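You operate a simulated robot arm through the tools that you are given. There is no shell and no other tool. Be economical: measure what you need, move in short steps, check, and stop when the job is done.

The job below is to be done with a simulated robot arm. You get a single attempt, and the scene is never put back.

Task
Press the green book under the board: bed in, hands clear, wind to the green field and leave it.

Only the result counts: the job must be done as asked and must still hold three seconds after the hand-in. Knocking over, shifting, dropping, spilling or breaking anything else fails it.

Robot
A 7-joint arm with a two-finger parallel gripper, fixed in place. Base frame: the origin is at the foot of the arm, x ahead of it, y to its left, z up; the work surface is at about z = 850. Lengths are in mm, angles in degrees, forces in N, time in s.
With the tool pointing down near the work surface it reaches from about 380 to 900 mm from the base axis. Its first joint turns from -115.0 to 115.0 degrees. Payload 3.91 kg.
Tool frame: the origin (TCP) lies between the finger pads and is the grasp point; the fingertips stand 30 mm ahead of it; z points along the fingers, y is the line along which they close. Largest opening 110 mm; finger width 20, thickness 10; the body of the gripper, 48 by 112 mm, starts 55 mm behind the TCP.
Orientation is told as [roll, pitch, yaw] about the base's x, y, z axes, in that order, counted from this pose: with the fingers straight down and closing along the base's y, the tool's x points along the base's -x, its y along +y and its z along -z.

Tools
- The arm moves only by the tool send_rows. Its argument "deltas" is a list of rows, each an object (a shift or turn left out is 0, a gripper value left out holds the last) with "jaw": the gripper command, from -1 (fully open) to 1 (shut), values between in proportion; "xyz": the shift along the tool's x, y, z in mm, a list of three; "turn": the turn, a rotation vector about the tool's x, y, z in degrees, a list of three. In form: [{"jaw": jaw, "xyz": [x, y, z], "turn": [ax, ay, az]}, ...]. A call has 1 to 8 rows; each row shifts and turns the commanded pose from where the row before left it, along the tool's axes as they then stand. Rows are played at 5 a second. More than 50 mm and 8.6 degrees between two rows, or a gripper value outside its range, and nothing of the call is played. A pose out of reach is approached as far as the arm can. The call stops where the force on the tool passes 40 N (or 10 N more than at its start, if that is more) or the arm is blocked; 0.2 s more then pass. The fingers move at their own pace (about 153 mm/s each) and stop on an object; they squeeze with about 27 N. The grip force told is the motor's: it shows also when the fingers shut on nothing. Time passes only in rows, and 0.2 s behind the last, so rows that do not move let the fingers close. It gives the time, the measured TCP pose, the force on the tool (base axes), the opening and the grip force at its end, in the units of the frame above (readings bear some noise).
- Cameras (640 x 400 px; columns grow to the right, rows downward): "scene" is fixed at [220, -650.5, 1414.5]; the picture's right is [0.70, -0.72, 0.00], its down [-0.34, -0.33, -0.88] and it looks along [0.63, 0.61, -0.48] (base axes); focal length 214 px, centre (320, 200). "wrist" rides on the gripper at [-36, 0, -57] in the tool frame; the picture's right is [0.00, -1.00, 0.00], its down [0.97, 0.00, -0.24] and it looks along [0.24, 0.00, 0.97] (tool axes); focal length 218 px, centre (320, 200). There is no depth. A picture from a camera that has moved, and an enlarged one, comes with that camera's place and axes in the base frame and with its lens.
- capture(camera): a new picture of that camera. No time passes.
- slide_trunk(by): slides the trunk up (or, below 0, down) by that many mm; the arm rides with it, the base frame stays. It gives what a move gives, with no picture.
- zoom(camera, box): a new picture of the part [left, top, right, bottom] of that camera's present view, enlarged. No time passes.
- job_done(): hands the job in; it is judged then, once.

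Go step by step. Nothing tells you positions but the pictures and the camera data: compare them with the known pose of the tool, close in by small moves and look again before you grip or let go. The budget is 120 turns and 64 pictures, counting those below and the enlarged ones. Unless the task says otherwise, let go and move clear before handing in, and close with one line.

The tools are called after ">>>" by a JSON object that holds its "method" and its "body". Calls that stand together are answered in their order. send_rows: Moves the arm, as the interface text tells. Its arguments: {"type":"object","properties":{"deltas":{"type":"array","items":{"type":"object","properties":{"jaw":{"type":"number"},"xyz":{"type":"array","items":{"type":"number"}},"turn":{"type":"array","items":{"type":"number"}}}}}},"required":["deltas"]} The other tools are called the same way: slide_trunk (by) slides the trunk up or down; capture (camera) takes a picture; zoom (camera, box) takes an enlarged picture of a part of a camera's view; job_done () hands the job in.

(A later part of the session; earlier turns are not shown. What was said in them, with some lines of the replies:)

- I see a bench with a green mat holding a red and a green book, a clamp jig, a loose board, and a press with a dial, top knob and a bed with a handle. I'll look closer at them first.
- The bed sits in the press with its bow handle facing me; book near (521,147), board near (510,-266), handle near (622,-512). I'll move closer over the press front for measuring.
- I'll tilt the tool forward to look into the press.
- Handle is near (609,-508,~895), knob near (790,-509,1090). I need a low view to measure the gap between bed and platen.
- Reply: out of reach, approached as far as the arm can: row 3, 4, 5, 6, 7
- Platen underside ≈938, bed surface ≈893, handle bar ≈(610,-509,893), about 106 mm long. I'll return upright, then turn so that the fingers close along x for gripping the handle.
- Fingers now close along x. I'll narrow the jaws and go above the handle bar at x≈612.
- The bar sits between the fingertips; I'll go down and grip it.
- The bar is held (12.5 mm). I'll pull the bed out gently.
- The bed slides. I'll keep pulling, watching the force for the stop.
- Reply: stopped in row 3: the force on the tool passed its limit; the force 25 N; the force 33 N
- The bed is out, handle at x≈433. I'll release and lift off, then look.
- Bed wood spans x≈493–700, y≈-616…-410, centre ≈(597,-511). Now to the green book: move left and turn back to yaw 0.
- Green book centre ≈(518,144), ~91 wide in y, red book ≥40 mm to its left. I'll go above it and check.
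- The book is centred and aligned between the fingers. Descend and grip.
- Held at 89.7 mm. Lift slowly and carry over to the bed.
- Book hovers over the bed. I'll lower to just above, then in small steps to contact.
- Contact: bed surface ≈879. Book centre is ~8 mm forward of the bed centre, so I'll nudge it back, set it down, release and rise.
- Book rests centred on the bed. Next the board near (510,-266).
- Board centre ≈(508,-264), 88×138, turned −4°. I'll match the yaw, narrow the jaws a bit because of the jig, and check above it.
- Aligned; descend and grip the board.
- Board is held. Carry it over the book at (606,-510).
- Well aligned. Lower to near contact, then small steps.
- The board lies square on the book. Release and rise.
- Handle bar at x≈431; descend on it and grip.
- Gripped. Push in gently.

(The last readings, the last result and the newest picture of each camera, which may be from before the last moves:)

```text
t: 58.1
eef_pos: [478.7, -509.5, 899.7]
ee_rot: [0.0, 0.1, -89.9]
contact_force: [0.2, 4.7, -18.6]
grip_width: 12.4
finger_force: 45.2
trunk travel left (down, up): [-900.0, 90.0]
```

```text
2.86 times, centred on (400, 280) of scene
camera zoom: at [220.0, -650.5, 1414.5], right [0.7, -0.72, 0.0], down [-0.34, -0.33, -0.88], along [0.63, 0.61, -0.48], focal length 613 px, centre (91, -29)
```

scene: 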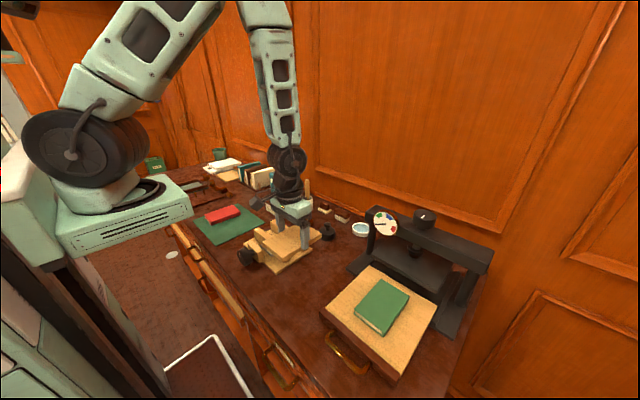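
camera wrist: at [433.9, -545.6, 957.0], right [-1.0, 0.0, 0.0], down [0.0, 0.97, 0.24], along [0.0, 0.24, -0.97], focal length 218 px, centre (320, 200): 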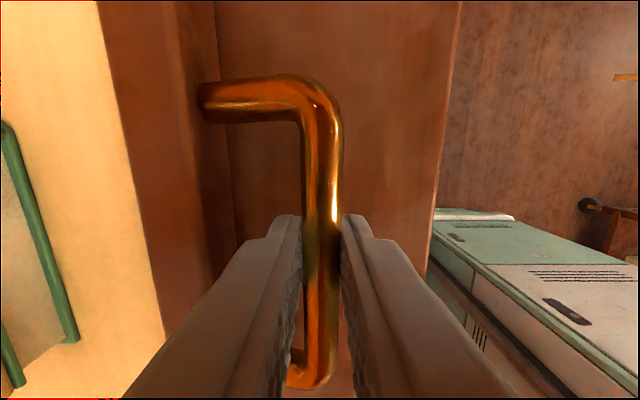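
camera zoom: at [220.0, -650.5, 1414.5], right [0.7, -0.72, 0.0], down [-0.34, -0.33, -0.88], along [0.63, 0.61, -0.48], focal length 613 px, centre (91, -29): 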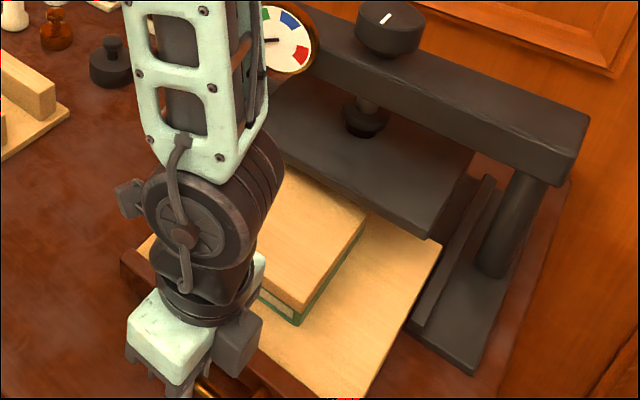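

>>> {"method": "send_rows", "body": {"deltas": [{"xyz": [0, 12, 1]}, {"xyz": [0, 15, 0]}, {"xyz": [0, 15, 0]}, {"xyz": [0, 15, 0]}]}}

>>> {"method": "send_rows", "body": {"deltas": [{"xyz": [0, 15, 1]}, {"xyz": [0, 15, 0]}, {"xyz": [0, 15, 0]}, {"xyz": [0, 15, 0]}, {"xyz": [0, 10, 0]}]}}

>>> {"method": "send_rows", "body": {"deltas": [{"xyz": [0, 6, 0]}, {}]}}

```text
t: 59.1
eef_pos: [535.9, -510.3, 900.3]
ee_rot: [0.1, 0.0, -89.9]
contact_force: [0.7, 9.1, 2.3]
grip_width: 12.4
finger_force: 45.1
trunk travel left (down, up): [-900.0, 90.0]
```

```text
t: 60.4
eef_pos: [604.9, -509.3, 899.0]
ee_rot: [0.0, -0.1, -89.9]
contact_force: [-0.1, 11.8, 16.7]
grip_width: 12.7
finger_force: 45.0
trunk travel left (down, up): [-900.0, 90.0]
```

```text
t: 61.0
eef_pos: [612.0, -510.1, 899.3]
ee_rot: [0.0, 0.0, -89.9]
contact_force: [0.5, 9.5, 20.2]
grip_width: 12.2
finger_force: 45.2
trunk travel left (down, up): [-900.0, 90.0]
```

>>> {"method": "send_rows", "body": {"deltas": [{"xyz": [0, 2, 0]}, {}, {"xyz": [0, 1, 0]}, {}]}}

>>> {"method": "capture", "body": {"camera": "wrist"}}

>>> {"method": "zoom", "body": {"camera": "scene", "box": [320, 190, 500, 350]}}

```text
t: 62.0
eef_pos: [612.9, -509.8, 899.4]
ee_rot: [0.1, -0.1, -90.0]
contact_force: [-3.6, 10.7, 28.5]
grip_width: 13.0
finger_force: 45.3
trunk travel left (down, up): [-900.0, 90.0]
```

```text
26 pictures are left
camera wrist: at [612.5, -545.5, 957.0], right [-1.0, 0.0, 0.0], down [0.0, 0.97, 0.24], along [0.0, 0.24, -0.97], focal length 218 px, centre (320, 200)
```

wrist: 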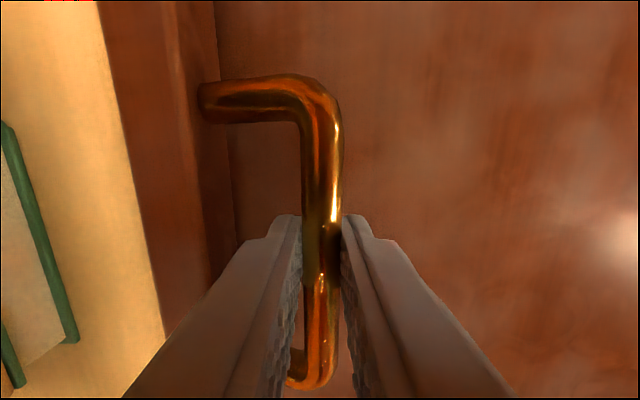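

```text
2.50 times, centred on (410, 270) of scene
camera zoom: at [220.0, -650.5, 1414.5], right [0.7, -0.72, 0.0], down [-0.34, -0.33, -0.88], along [0.63, 0.61, -0.48], focal length 536 px, centre (95, 25)
```

zoom: 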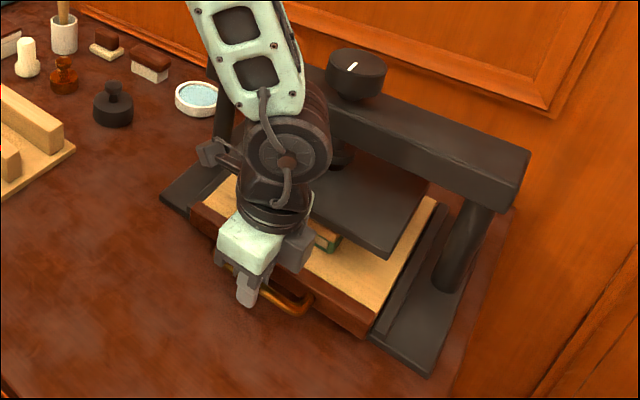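

Bed is home (handle x≈613, resistance at the stop). Release, rise, and go toward the knob.

>>> {"method": "send_rows", "body": {"deltas": [{"jaw": 0.4}, {}, {"xyz": [0, 0, -30]}, {"xyz": [0, 0, -45]}, {"xyz": [0, -20, -45]}, {"xyz": [0, -20, -45]}, {"xyz": [0, 0, -45]}, {"xyz": [0, 0, -45]}]}}

>>> {"method": "capture", "body": {"camera": "scene"}}

```text
t: 63.8
eef_pos: [572.8, -512.1, 1152.0]
ee_rot: [0.0, 0.0, -90.0]
contact_force: [0.0, -0.2, -1.2]
grip_width: 33.0
finger_force: 0.1
trunk travel left (down, up): [-900.0, 90.0]
```

```text
24 pictures are left
```

scene: 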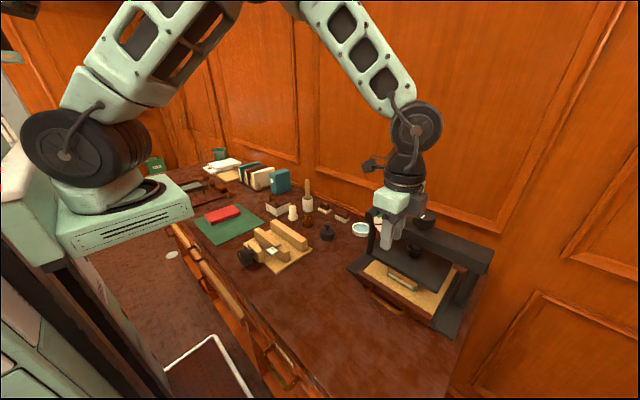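

Now unwind the wrist to yaw ≈+46 so that I have clockwise range, opening the jaws.

>>> {"method": "send_rows", "body": {"deltas": [{"turn": [0, 0, -8.5], "jaw": -1}, {"turn": [0, 0, -8.5]}, {"turn": [0, 0, -8.5]}, {"turn": [0, 0, -8.5]}, {"turn": [0, 0, -8.5]}, {"turn": [0, 0, -8.5]}, {"turn": [0, 0, -8.5]}, {"turn": [0, 0, -8.5]}]}}

>>> {"method": "send_rows", "body": {"deltas": [{"turn": [0, 0, -8.5]}, {"turn": [0, 0, -8.5]}, {"turn": [0, 0, -5]}, {"xyz": [-45, 0, -10]}, {"xyz": [-45, 0, -10]}, {"xyz": [-40, 0, -10]}, {"xyz": [-40, 0, 0]}]}}

>>> {"method": "capture", "body": {"camera": "wrist"}}

```text
t: 65.5
eef_pos: [573.8, -510.6, 1152.7]
ee_rot: [0.0, 0.1, -22.0]
contact_force: [0.0, 0.1, 0.1]
grip_width: 109.9
finger_force: 0.0
trunk travel left (down, up): [-900.0, 90.0]
```

```text
t: 67.2
eef_pos: [744.2, -510.1, 1183.5]
ee_rot: [0.0, 0.0, 0.0]
contact_force: [0.0, 0.9, -0.5]
grip_width: 109.7
finger_force: 0.0
trunk travel left (down, up): [-900.0, 90.0]
```

```text
23 pictures are left
camera wrist: at [779.3, -509.7, 1241.0], right [0.0, -1.0, 0.0], down [-0.97, 0.0, 0.24], along [-0.24, 0.0, -0.97], focal length 218 px, centre (320, 200)
```

wrist: 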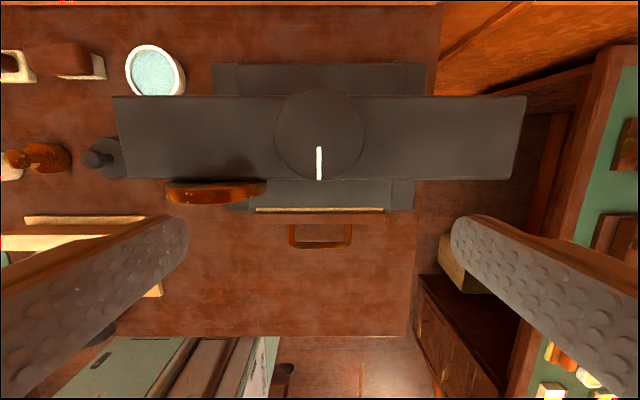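

Knob centre ≈(787,-510), Ø57, white mark toward me. Move over it and turn the wrist to +43°.

>>> {"method": "send_rows", "body": {"deltas": [{"xyz": [-43, 0, 0]}, {"turn": [0, 0, -8.5]}, {"turn": [0, 0, -8.5]}, {"turn": [0, 0, -8.5]}, {"turn": [0, 0, -8.5]}, {"turn": [0, 0, -8.5]}]}}

>>> {"method": "capture", "body": {"camera": "wrist"}}

```text
t: 68.5
eef_pos: [785.9, -510.3, 1183.4]
ee_rot: [0.1, 0.0, 42.7]
contact_force: [0.0, -0.6, -0.4]
grip_width: 109.9
finger_force: 0.0
trunk travel left (down, up): [-900.0, 90.0]
```

```text
22 pictures are left
camera wrist: at [812.5, -485.7, 1240.6], right [0.68, -0.74, 0.0], down [-0.71, -0.66, 0.24], along [-0.18, -0.16, -0.97], focal length 218 px, centre (320, 200)
```

wrist: 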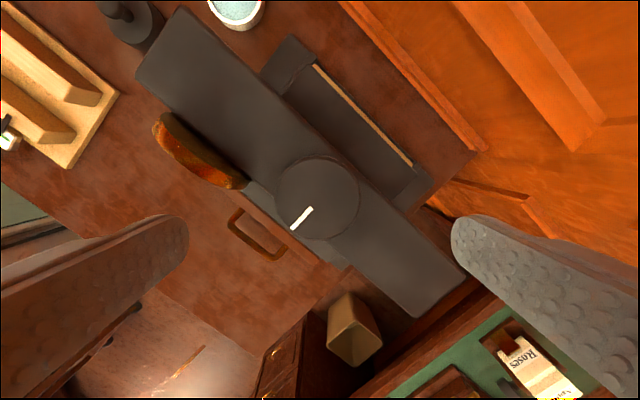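

>>> {"method": "send_rows", "body": {"deltas": [{"turn": [0, 0, -8.5], "jaw": -0.45}, {"turn": [0, 0, -8.5]}, {"turn": [0, 0, -8.5]}, {"turn": [0, 0, -8.5]}, {"xyz": [0, 0, 30]}, {"xyz": [0, 0, 30]}]}}

>>> {"method": "capture", "body": {"camera": "wrist"}}

>>> {"method": "zoom", "body": {"camera": "scene", "box": [360, 170, 500, 280]}}

```text
t: 70.0
eef_pos: [786.6, -509.5, 1122.3]
ee_rot: [-0.1, 0.0, 76.6]
contact_force: [0.7, 0.2, -0.3]
grip_width: 79.9
finger_force: 0.1
trunk travel left (down, up): [-900.0, 90.0]
```

```text
21 pictures are left
camera wrist: at [795.0, -474.8, 1180.3], right [0.97, -0.23, 0.0], down [-0.23, -0.94, 0.24], along [-0.06, -0.23, -0.97], focal length 218 px, centre (320, 200)
```

wrist: 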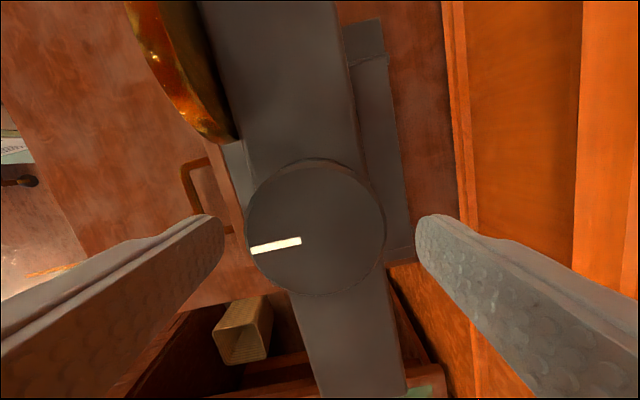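

```text
3.64 times, centred on (430, 225) of scene
camera zoom: at [220.0, -650.5, 1414.5], right [0.7, -0.72, 0.0], down [-0.34, -0.33, -0.88], along [0.63, 0.61, -0.48], focal length 780 px, centre (-80, 109)
```

zoom: 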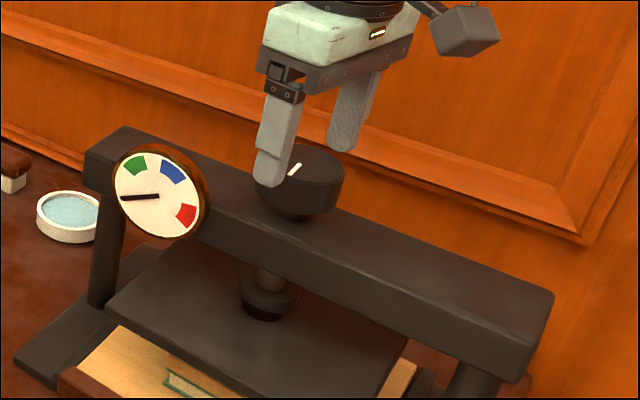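

Dial visible from the scene camera. Descend around the knob and grip.

>>> {"method": "send_rows", "body": {"deltas": [{"xyz": [0, 0, 15]}, {"xyz": [0, 0, 10]}, {}, {"jaw": 1}, {}, {}]}}

>>> {"method": "zoom", "body": {"camera": "scene", "box": [360, 170, 500, 280]}}

```text
t: 71.3
eef_pos: [785.2, -510.6, 1096.9]
ee_rot: [0.2, -0.1, 76.6]
contact_force: [-16.8, 7.0, -1.7]
grip_width: 59.1
finger_force: 45.3
trunk travel left (down, up): [-900.0, 90.0]
```

```text
3.64 times, centred on (430, 225) of scene
camera zoom: at [220.0, -650.5, 1414.5], right [0.7, -0.72, 0.0], down [-0.34, -0.33, -0.88], along [0.63, 0.61, -0.48], focal length 780 px, centre (-80, 109)
```

zoom: 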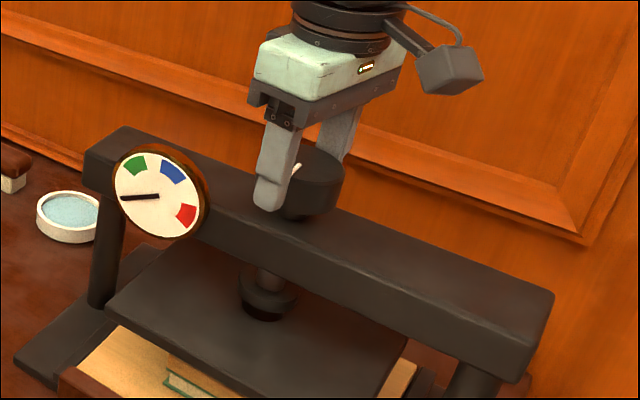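

Gripped (59 mm). Ease the side force slightly and turn clockwise 34° as a first test.

>>> {"method": "send_rows", "body": {"deltas": [{"xyz": [0, 1, 0]}, {"turn": [0, 0, 6]}, {"turn": [0, 0, 7]}, {"turn": [0, 0, 7]}, {"turn": [0, 0, 7]}, {"turn": [0, 0, 7]}]}}

>>> {"method": "zoom", "body": {"camera": "scene", "box": [360, 170, 500, 280]}}

```text
t: 72.8
eef_pos: [786.0, -510.3, 1098.1]
ee_rot: [0.0, 0.1, 42.4]
contact_force: [-16.1, 9.1, -11.4]
grip_width: 59.1
finger_force: 45.3
trunk travel left (down, up): [-900.0, 90.0]
```

```text
3.64 times, centred on (430, 225) of scene
camera zoom: at [220.0, -650.5, 1414.5], right [0.7, -0.72, 0.0], down [-0.34, -0.33, -0.88], along [0.63, 0.61, -0.48], focal length 780 px, centre (-80, 109)
```

zoom: 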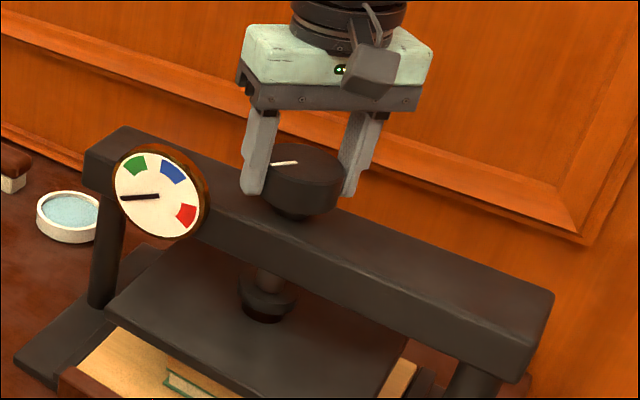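

Knob turns with me and pulls the tool slightly down, so clockwise lowers the screw. Continue.

>>> {"method": "send_rows", "body": {"deltas": [{"turn": [0, 0, 8], "xyz": [0, 0, 1]}, {"turn": [0, 0, 8]}, {"turn": [0, 0, 8]}, {"turn": [0, 0, 8]}]}}

>>> {"method": "send_rows", "body": {"deltas": [{"turn": [0, 0, 8]}, {"turn": [0, 0, 8]}, {"turn": [0, 0, 8]}, {"turn": [0, 0, 8]}]}}

>>> {"method": "zoom", "body": {"camera": "scene", "box": [360, 170, 500, 280]}}

```text
t: 73.8
eef_pos: [784.6, -509.9, 1098.5]
ee_rot: [0.1, 0.0, 10.3]
contact_force: [-15.0, 11.1, -3.4]
grip_width: 59.2
finger_force: 45.0
trunk travel left (down, up): [-900.0, 90.0]
```

```text
t: 74.8
eef_pos: [783.9, -509.2, 1097.1]
ee_rot: [0.0, -0.1, -21.6]
contact_force: [-12.0, 9.5, -0.3]
grip_width: 59.0
finger_force: 45.2
trunk travel left (down, up): [-900.0, 90.0]
```

```text
3.64 times, centred on (430, 225) of scene
camera zoom: at [220.0, -650.5, 1414.5], right [0.7, -0.72, 0.0], down [-0.34, -0.33, -0.88], along [0.63, 0.61, -0.48], focal length 780 px, centre (-80, 109)
```

zoom: 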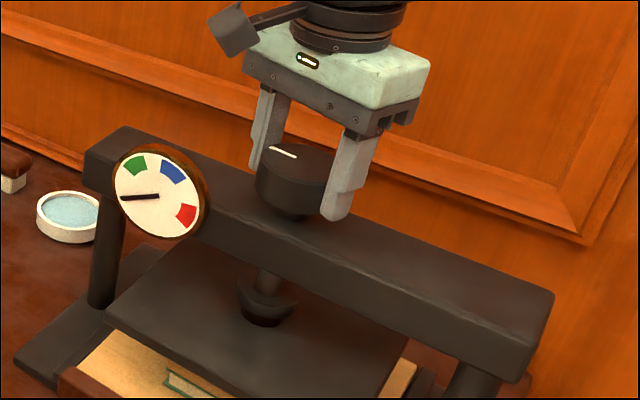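

>>> {"method": "send_rows", "body": {"deltas": [{"turn": [0, 0, 8.5]}, {"turn": [0, 0, 8.5]}, {"turn": [0, 0, 8.5]}, {"turn": [0, 0, 8.5]}]}}

>>> {"method": "send_rows", "body": {"deltas": [{"turn": [0, 0, 8.5]}, {"turn": [0, 0, 8.5]}, {"turn": [0, 0, 8.5]}, {"turn": [0, 0, 8.5]}]}}

>>> {"method": "zoom", "body": {"camera": "scene", "box": [360, 170, 500, 280]}}

```text
t: 75.8
eef_pos: [784.4, -509.5, 1097.6]
ee_rot: [0.0, -0.1, -55.7]
contact_force: [-10.7, 10.8, 1.6]
grip_width: 59.0
finger_force: 45.9
trunk travel left (down, up): [-900.0, 90.0]
```

```text
t: 76.8
eef_pos: [785.2, -510.3, 1097.7]
ee_rot: [0.0, -0.1, -89.6]
contact_force: [-10.6, 10.6, 2.4]
grip_width: 58.8
finger_force: 45.2
trunk travel left (down, up): [-900.0, 90.0]
```

```text
3.64 times, centred on (430, 225) of scene
camera zoom: at [220.0, -650.5, 1414.5], right [0.7, -0.72, 0.0], down [-0.34, -0.33, -0.88], along [0.63, 0.61, -0.48], focal length 780 px, centre (-80, 109)
```

zoom: 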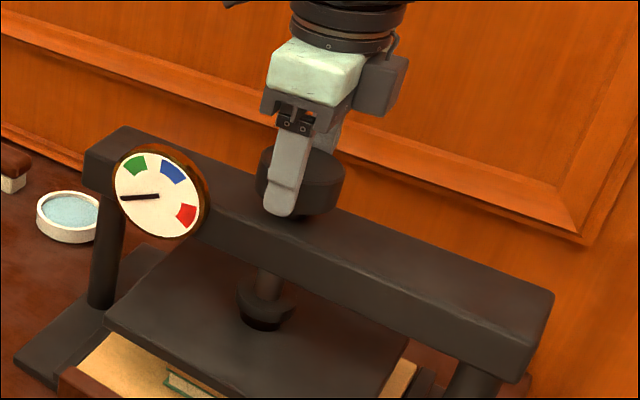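

The platen is coming down. Continue in smaller batches.

>>> {"method": "send_rows", "body": {"deltas": [{"turn": [0, 0, 8]}, {"turn": [0, 0, 8]}, {"turn": [0, 0, 8]}]}}

>>> {"method": "zoom", "body": {"camera": "scene", "box": [360, 170, 500, 280]}}

```text
t: 77.5
eef_pos: [785.3, -510.2, 1096.8]
ee_rot: [0.2, 0.1, -113.6]
contact_force: [-5.9, 4.9, 5.0]
grip_width: 59.0
finger_force: 45.8
trunk travel left (down, up): [-900.0, 90.0]
```

```text
3.64 times, centred on (430, 225) of scene
camera zoom: at [220.0, -650.5, 1414.5], right [0.7, -0.72, 0.0], down [-0.34, -0.33, -0.88], along [0.63, 0.61, -0.48], focal length 780 px, centre (-80, 109)
```

zoom: 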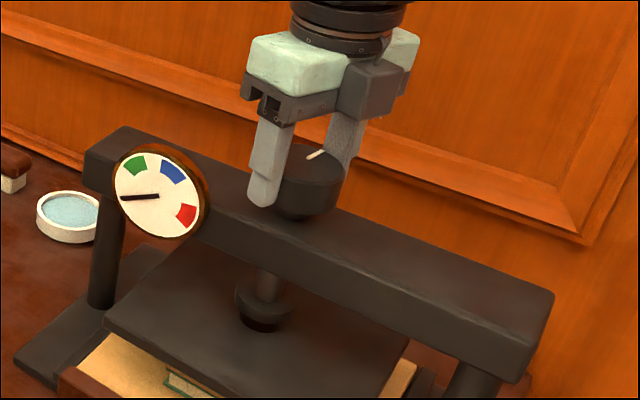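

>>> {"method": "send_rows", "body": {"deltas": [{"turn": [0, 0, 8]}, {"turn": [0, 0, 8]}, {"turn": [0, 0, 8]}, {"turn": [0, 0, 8]}]}}

>>> {"method": "zoom", "body": {"camera": "scene", "box": [360, 190, 440, 290]}}

```text
t: 78.5
eef_pos: [783.8, -509.5, 1097.5]
ee_rot: [0.1, 0.0, -145.6]
contact_force: [-5.2, 3.6, 7.0]
grip_width: 59.0
finger_force: 44.8
trunk travel left (down, up): [-900.0, 90.0]
```

```text
4.00 times, centred on (400, 240) of scene
camera zoom: at [220.0, -650.5, 1414.5], right [0.7, -0.72, 0.0], down [-0.34, -0.33, -0.88], along [0.63, 0.61, -0.48], focal length 858 px, centre (0, 40)
```

zoom: 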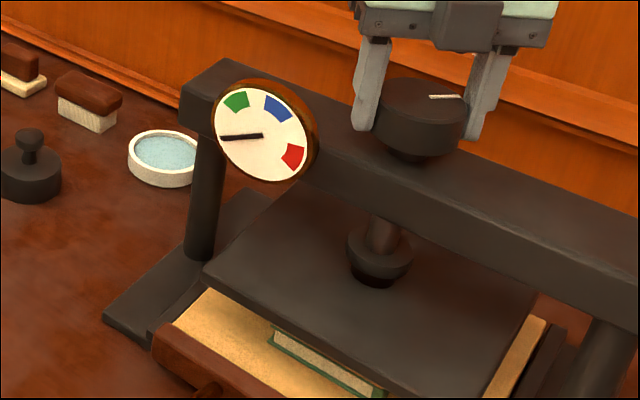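

Needle still at rest. Keep turning.

>>> {"method": "send_rows", "body": {"deltas": [{"turn": [0, 0, 8]}, {"turn": [0, 0, 8]}, {"turn": [0, 0, 8]}, {"turn": [0, 0, 8]}]}}

>>> {"method": "zoom", "body": {"camera": "scene", "box": [360, 190, 440, 290]}}

```text
t: 79.5
eef_pos: [786.5, -509.6, 1098.4]
ee_rot: [0.0, 0.0, -177.6]
contact_force: [-5.7, 4.9, 7.9]
grip_width: 59.0
finger_force: 44.3
trunk travel left (down, up): [-900.0, 90.0]
```

```text
4.00 times, centred on (400, 240) of scene
camera zoom: at [220.0, -650.5, 1414.5], right [0.7, -0.72, 0.0], down [-0.34, -0.33, -0.88], along [0.63, 0.61, -0.48], focal length 858 px, centre (0, 40)
```

zoom: 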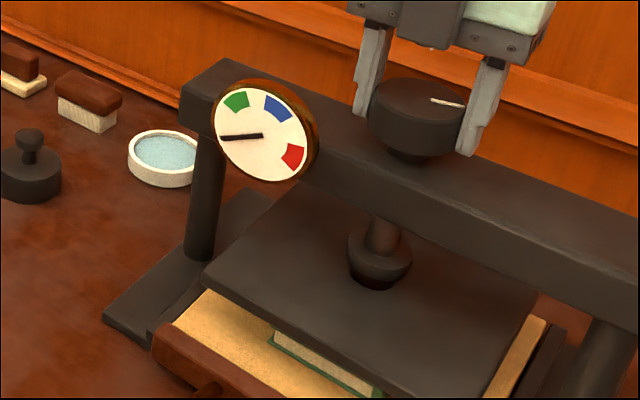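

>>> {"method": "send_rows", "body": {"deltas": [{"turn": [0, 0, 8]}, {"turn": [0, 0, 8]}, {"turn": [0, 0, 8]}]}}

>>> {"method": "zoom", "body": {"camera": "scene", "box": [360, 190, 440, 290]}}

```text
t: 80.3
eef_pos: [785.6, -509.9, 1098.1]
ee_rot: [0.1, 0.0, 158.4]
contact_force: [-6.3, 5.0, 6.1]
grip_width: 59.0
finger_force: 45.4
trunk travel left (down, up): [-900.0, 90.0]
```

```text
4.00 times, centred on (400, 240) of scene
camera zoom: at [220.0, -650.5, 1414.5], right [0.7, -0.72, 0.0], down [-0.34, -0.33, -0.88], along [0.63, 0.61, -0.48], focal length 858 px, centre (0, 40)
```

zoom: 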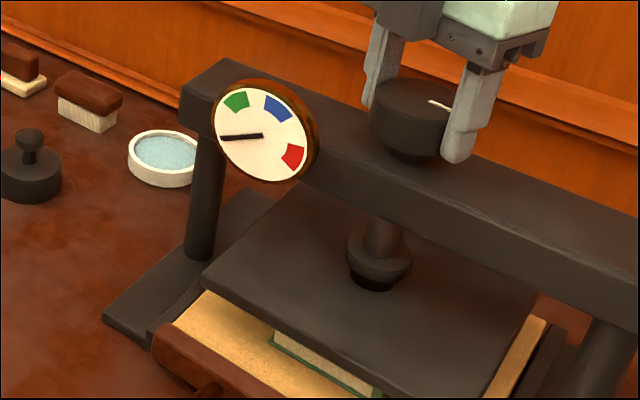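

>>> {"method": "send_rows", "body": {"deltas": [{"turn": [0, 0, 8]}, {"turn": [0, 0, 8]}, {"turn": [0, 0, 8]}, {"turn": [0, 0, 8]}]}}

>>> {"method": "zoom", "body": {"camera": "scene", "box": [360, 190, 440, 290]}}

```text
t: 81.3
eef_pos: [783.3, -509.0, 1094.9]
ee_rot: [-0.6, -0.5, 129.7]
contact_force: [-4.6, 2.7, 7.8]
grip_width: 59.2
finger_force: 44.4
out of reach, approached as far as the arm can: row 4
trunk travel left (down, up): [-900.0, 90.0]
stopped in row 4: the force on the tool passed its limit (the readings are from after the stop); the commanded pose is now the measured one
```

```text
4.00 times, centred on (400, 240) of scene
camera zoom: at [220.0, -650.5, 1414.5], right [0.7, -0.72, 0.0], down [-0.34, -0.33, -0.88], along [0.63, 0.61, -0.48], focal length 858 px, centre (0, 40)
```

zoom: 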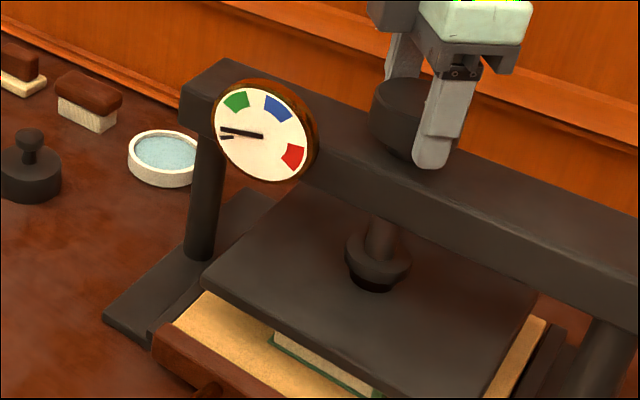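

The needle has just left its rest mark: contact is made, and my wrist is at its limit. I'll release, lift, turn back and regrip.

>>> {"method": "send_rows", "body": {"deltas": [{"jaw": -0.45}, {}, {"xyz": [0, 0, -25]}, {"xyz": [0, 0, -25], "turn": [0, -0.78, 0]}, {"turn": [0, 0, -8.5]}, {"turn": [0, 0, -8.5]}, {"turn": [0, 0, -8.5]}, {"turn": [0, 0, -8.5]}]}}

>>> {"method": "send_rows", "body": {"deltas": [{"turn": [0, 0, -8.5]}, {"turn": [0, 0, -8.5]}, {"turn": [0, 0, -8.5]}, {"turn": [0, 0, -8.5]}, {"turn": [0, 0, -8.5]}, {"turn": [0, 0, -8.5]}, {"turn": [0, 0, -8.5]}, {"turn": [0, 0, -8.5]}]}}

>>> {"method": "send_rows", "body": {"deltas": [{"turn": [0, 0, -8.5]}, {"turn": [0, 0, -8.5]}, {"turn": [0, 0, -8.5]}, {"turn": [0, 0, -8.5]}, {"turn": [0, 0, -8.5]}, {"turn": [0, 0, -8.5]}]}}

>>> {"method": "capture", "body": {"camera": "wrist"}}

>>> {"method": "zoom", "body": {"camera": "scene", "box": [390, 190, 450, 250]}}

```text
t: 83.1
eef_pos: [785.9, -508.8, 1143.5]
ee_rot: [-1.3, -0.5, 163.8]
contact_force: [-0.3, -0.5, 0.1]
grip_width: 80.0
finger_force: 0.0
trunk travel left (down, up): [-900.0, 90.0]
```

```text
t: 84.9
eef_pos: [785.1, -509.5, 1144.1]
ee_rot: [-1.0, 1.0, -128.2]
contact_force: [-0.7, 0.2, 0.6]
grip_width: 79.6
finger_force: 0.0
trunk travel left (down, up): [-900.0, 90.0]
```

```text
t: 86.3
eef_pos: [786.4, -508.6, 1144.2]
ee_rot: [0.2, 1.3, -77.1]
contact_force: [0.6, -0.8, -0.2]
grip_width: 79.7
finger_force: 0.2
trunk travel left (down, up): [-900.0, 90.0]
```

```text
10 pictures are left
camera wrist: at [793.2, -545.1, 1201.0], right [-0.97, -0.22, 0.0], down [-0.22, 0.94, 0.26], along [-0.06, 0.26, -0.96], focal length 218 px, centre (320, 200)
```

wrist: 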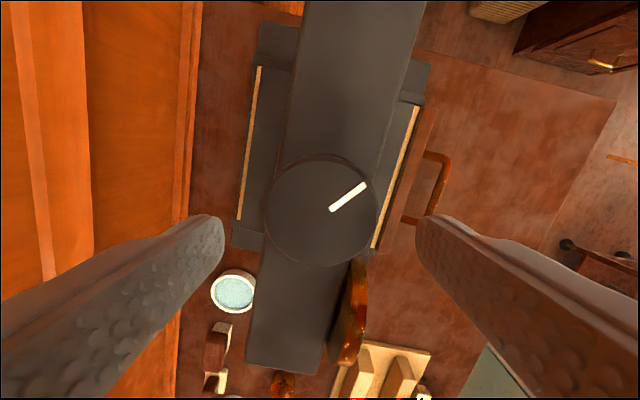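

```text
6.67 times, centred on (420, 220) of scene
camera zoom: at [220.0, -650.5, 1414.5], right [0.7, -0.72, 0.0], down [-0.34, -0.33, -0.88], along [0.63, 0.61, -0.48], focal length 1430 px, centre (-347, 67)
```

zoom: 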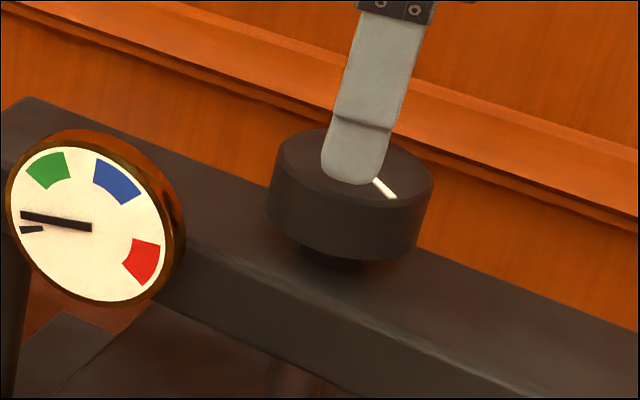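

Needle holds at about 14° past rest; green centre needs ~60° more. Straighten the tool, descend and regrip.

>>> {"method": "send_rows", "body": {"deltas": [{"turn": [0, -1.3, 0]}, {"xyz": [0, 0, 23]}, {"xyz": [0, 0, 22]}, {}, {"jaw": 1}, {}, {}]}}

>>> {"method": "send_rows", "body": {"deltas": [{"turn": [0, 0, 7]}, {"turn": [0, 0, 7]}, {"turn": [0, 0, 7]}, {}]}}

>>> {"method": "zoom", "body": {"camera": "scene", "box": [370, 190, 450, 250]}}

```text
t: 87.9
eef_pos: [784.4, -509.5, 1099.5]
ee_rot: [0.1, 0.2, -77.4]
contact_force: [-1.3, -0.6, 2.5]
grip_width: 59.1
finger_force: 45.2
trunk travel left (down, up): [-900.0, 90.0]
```

```text
t: 88.9
eef_pos: [784.4, -509.5, 1098.7]
ee_rot: [0.1, 0.2, -98.4]
contact_force: [-0.8, 0.4, -1.6]
grip_width: 59.4
finger_force: 45.0
trunk travel left (down, up): [-900.0, 90.0]
```

```text
6.67 times, centred on (410, 220) of scene
camera zoom: at [220.0, -650.5, 1414.5], right [0.7, -0.72, 0.0], down [-0.34, -0.33, -0.88], along [0.63, 0.61, -0.48], focal length 1430 px, centre (-280, 67)
```

zoom: 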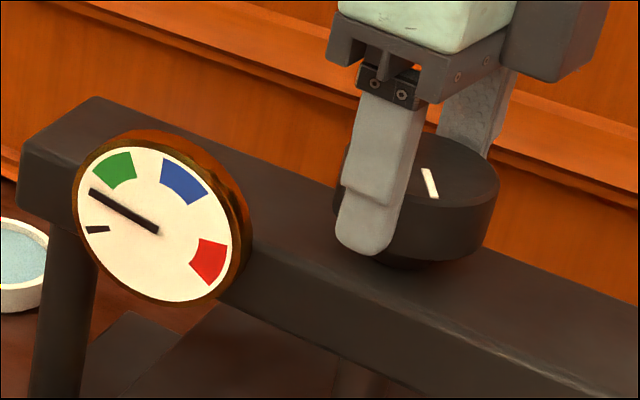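

Needle rises ~1.3° per degree; about 28° more to the middle of green. Turn 19° and check.

>>> {"method": "send_rows", "body": {"deltas": [{"turn": [0, 0, 6]}, {"turn": [0, 0, 7]}, {"turn": [0, 0, 6]}, {}]}}

>>> {"method": "zoom", "body": {"camera": "scene", "box": [370, 190, 450, 250]}}

```text
t: 89.9
eef_pos: [786.1, -508.3, 1099.8]
ee_rot: [0.1, 0.1, -117.4]
contact_force: [-0.3, -2.2, -3.0]
grip_width: 59.4
finger_force: 45.1
trunk travel left (down, up): [-900.0, 90.0]
```

```text
6.67 times, centred on (410, 220) of scene
camera zoom: at [220.0, -650.5, 1414.5], right [0.7, -0.72, 0.0], down [-0.34, -0.33, -0.88], along [0.63, 0.61, -0.48], focal length 1430 px, centre (-280, 67)
```

zoom: 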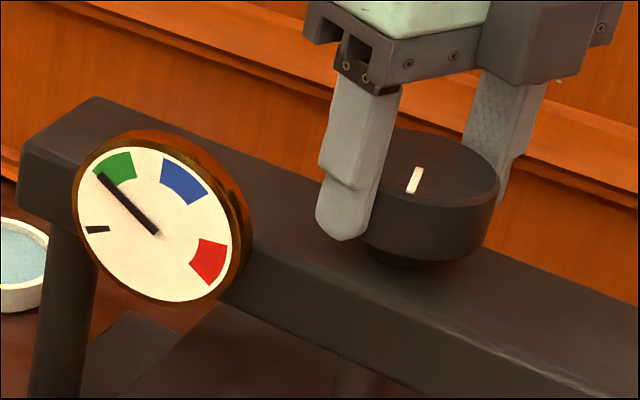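

Needle is at the green's near edge; 12° more for the middle.

>>> {"method": "send_rows", "body": {"deltas": [{"turn": [0, 0, 4]}, {"turn": [0, 0, 4]}, {"turn": [0, 0, 4]}, {}]}}

>>> {"method": "zoom", "body": {"camera": "scene", "box": [370, 190, 450, 250]}}

```text
t: 90.9
eef_pos: [785.6, -508.9, 1098.3]
ee_rot: [0.0, 0.1, -129.3]
contact_force: [-1.8, -1.8, -1.0]
grip_width: 59.6
finger_force: 44.9
trunk travel left (down, up): [-900.0, 90.0]
```

```text
6.67 times, centred on (410, 220) of scene
camera zoom: at [220.0, -650.5, 1414.5], right [0.7, -0.72, 0.0], down [-0.34, -0.33, -0.88], along [0.63, 0.61, -0.48], focal length 1430 px, centre (-280, 67)
```

zoom: 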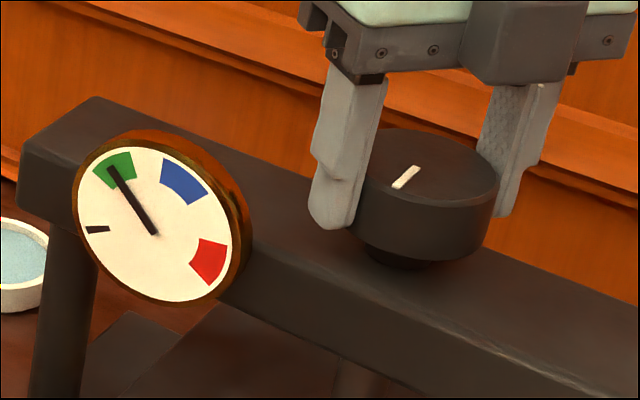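

Needle is in the middle of green. Release, rise clear, wait a little and verify.

>>> {"method": "send_rows", "body": {"deltas": [{"jaw": -0.45}, {}, {"xyz": [0, 0, -25]}, {"xyz": [0, 0, -40]}, {"xyz": [0, 0, -45]}, {"xyz": [0, 0, -45]}, {}, {}]}}

>>> {"method": "send_rows", "body": {"deltas": [{"xyz": [20, -30, 0]}, {"xyz": [20, -30, 0]}, {"xyz": [20, -30, 0]}, {}, {}, {}, {}, {}]}}

>>> {"method": "zoom", "body": {"camera": "scene", "box": [350, 180, 500, 340]}}

>>> {"method": "zoom", "body": {"camera": "scene", "box": [370, 190, 450, 250]}}

```text
t: 92.7
eef_pos: [785.3, -508.3, 1255.5]
ee_rot: [0.1, 0.2, -129.4]
contact_force: [-0.1, 0.0, 0.7]
grip_width: 79.9
finger_force: 0.1
trunk travel left (down, up): [-900.0, 90.0]
```

```text
t: 94.5
eef_pos: [754.5, -405.5, 1253.1]
ee_rot: [0.0, 0.2, -129.4]
contact_force: [0.0, 0.7, 0.1]
grip_width: 79.4
finger_force: 0.1
trunk travel left (down, up): [-900.0, 90.0]
```

```text
2.50 times, centred on (425, 260) of scene
camera zoom: at [220.0, -650.5, 1414.5], right [0.7, -0.72, 0.0], down [-0.34, -0.33, -0.88], along [0.63, 0.61, -0.48], focal length 536 px, centre (58, 50)
```

zoom: 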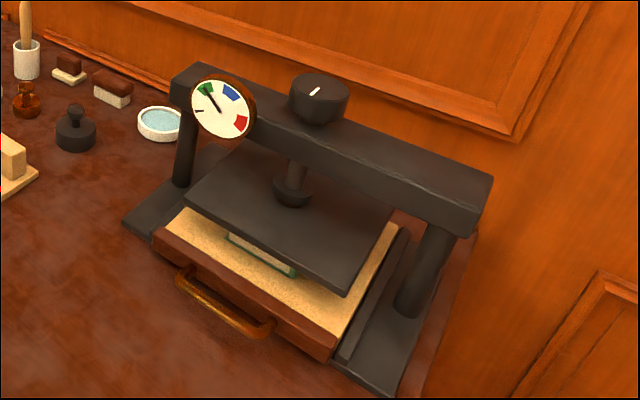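

```text
6.67 times, centred on (410, 220) of scene
camera zoom: at [220.0, -650.5, 1414.5], right [0.7, -0.72, 0.0], down [-0.34, -0.33, -0.88], along [0.63, 0.61, -0.48], focal length 1430 px, centre (-280, 67)
```

zoom: 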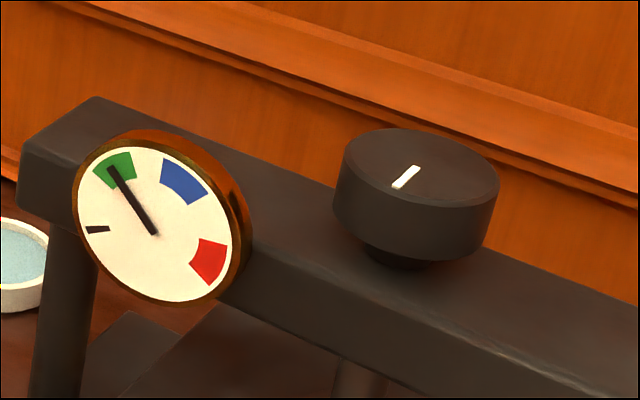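

The needle holds in the middle of green, the bed is in, the book and board are under the platen, and the arm is clear. Handing in.

>>> {"method": "job_done", "body": {}}

```text
The job is handed in.
```

The green book is pressed under the board with the bed pushed in, the needle steady in the middle of the green field, and the arm clear of the press.
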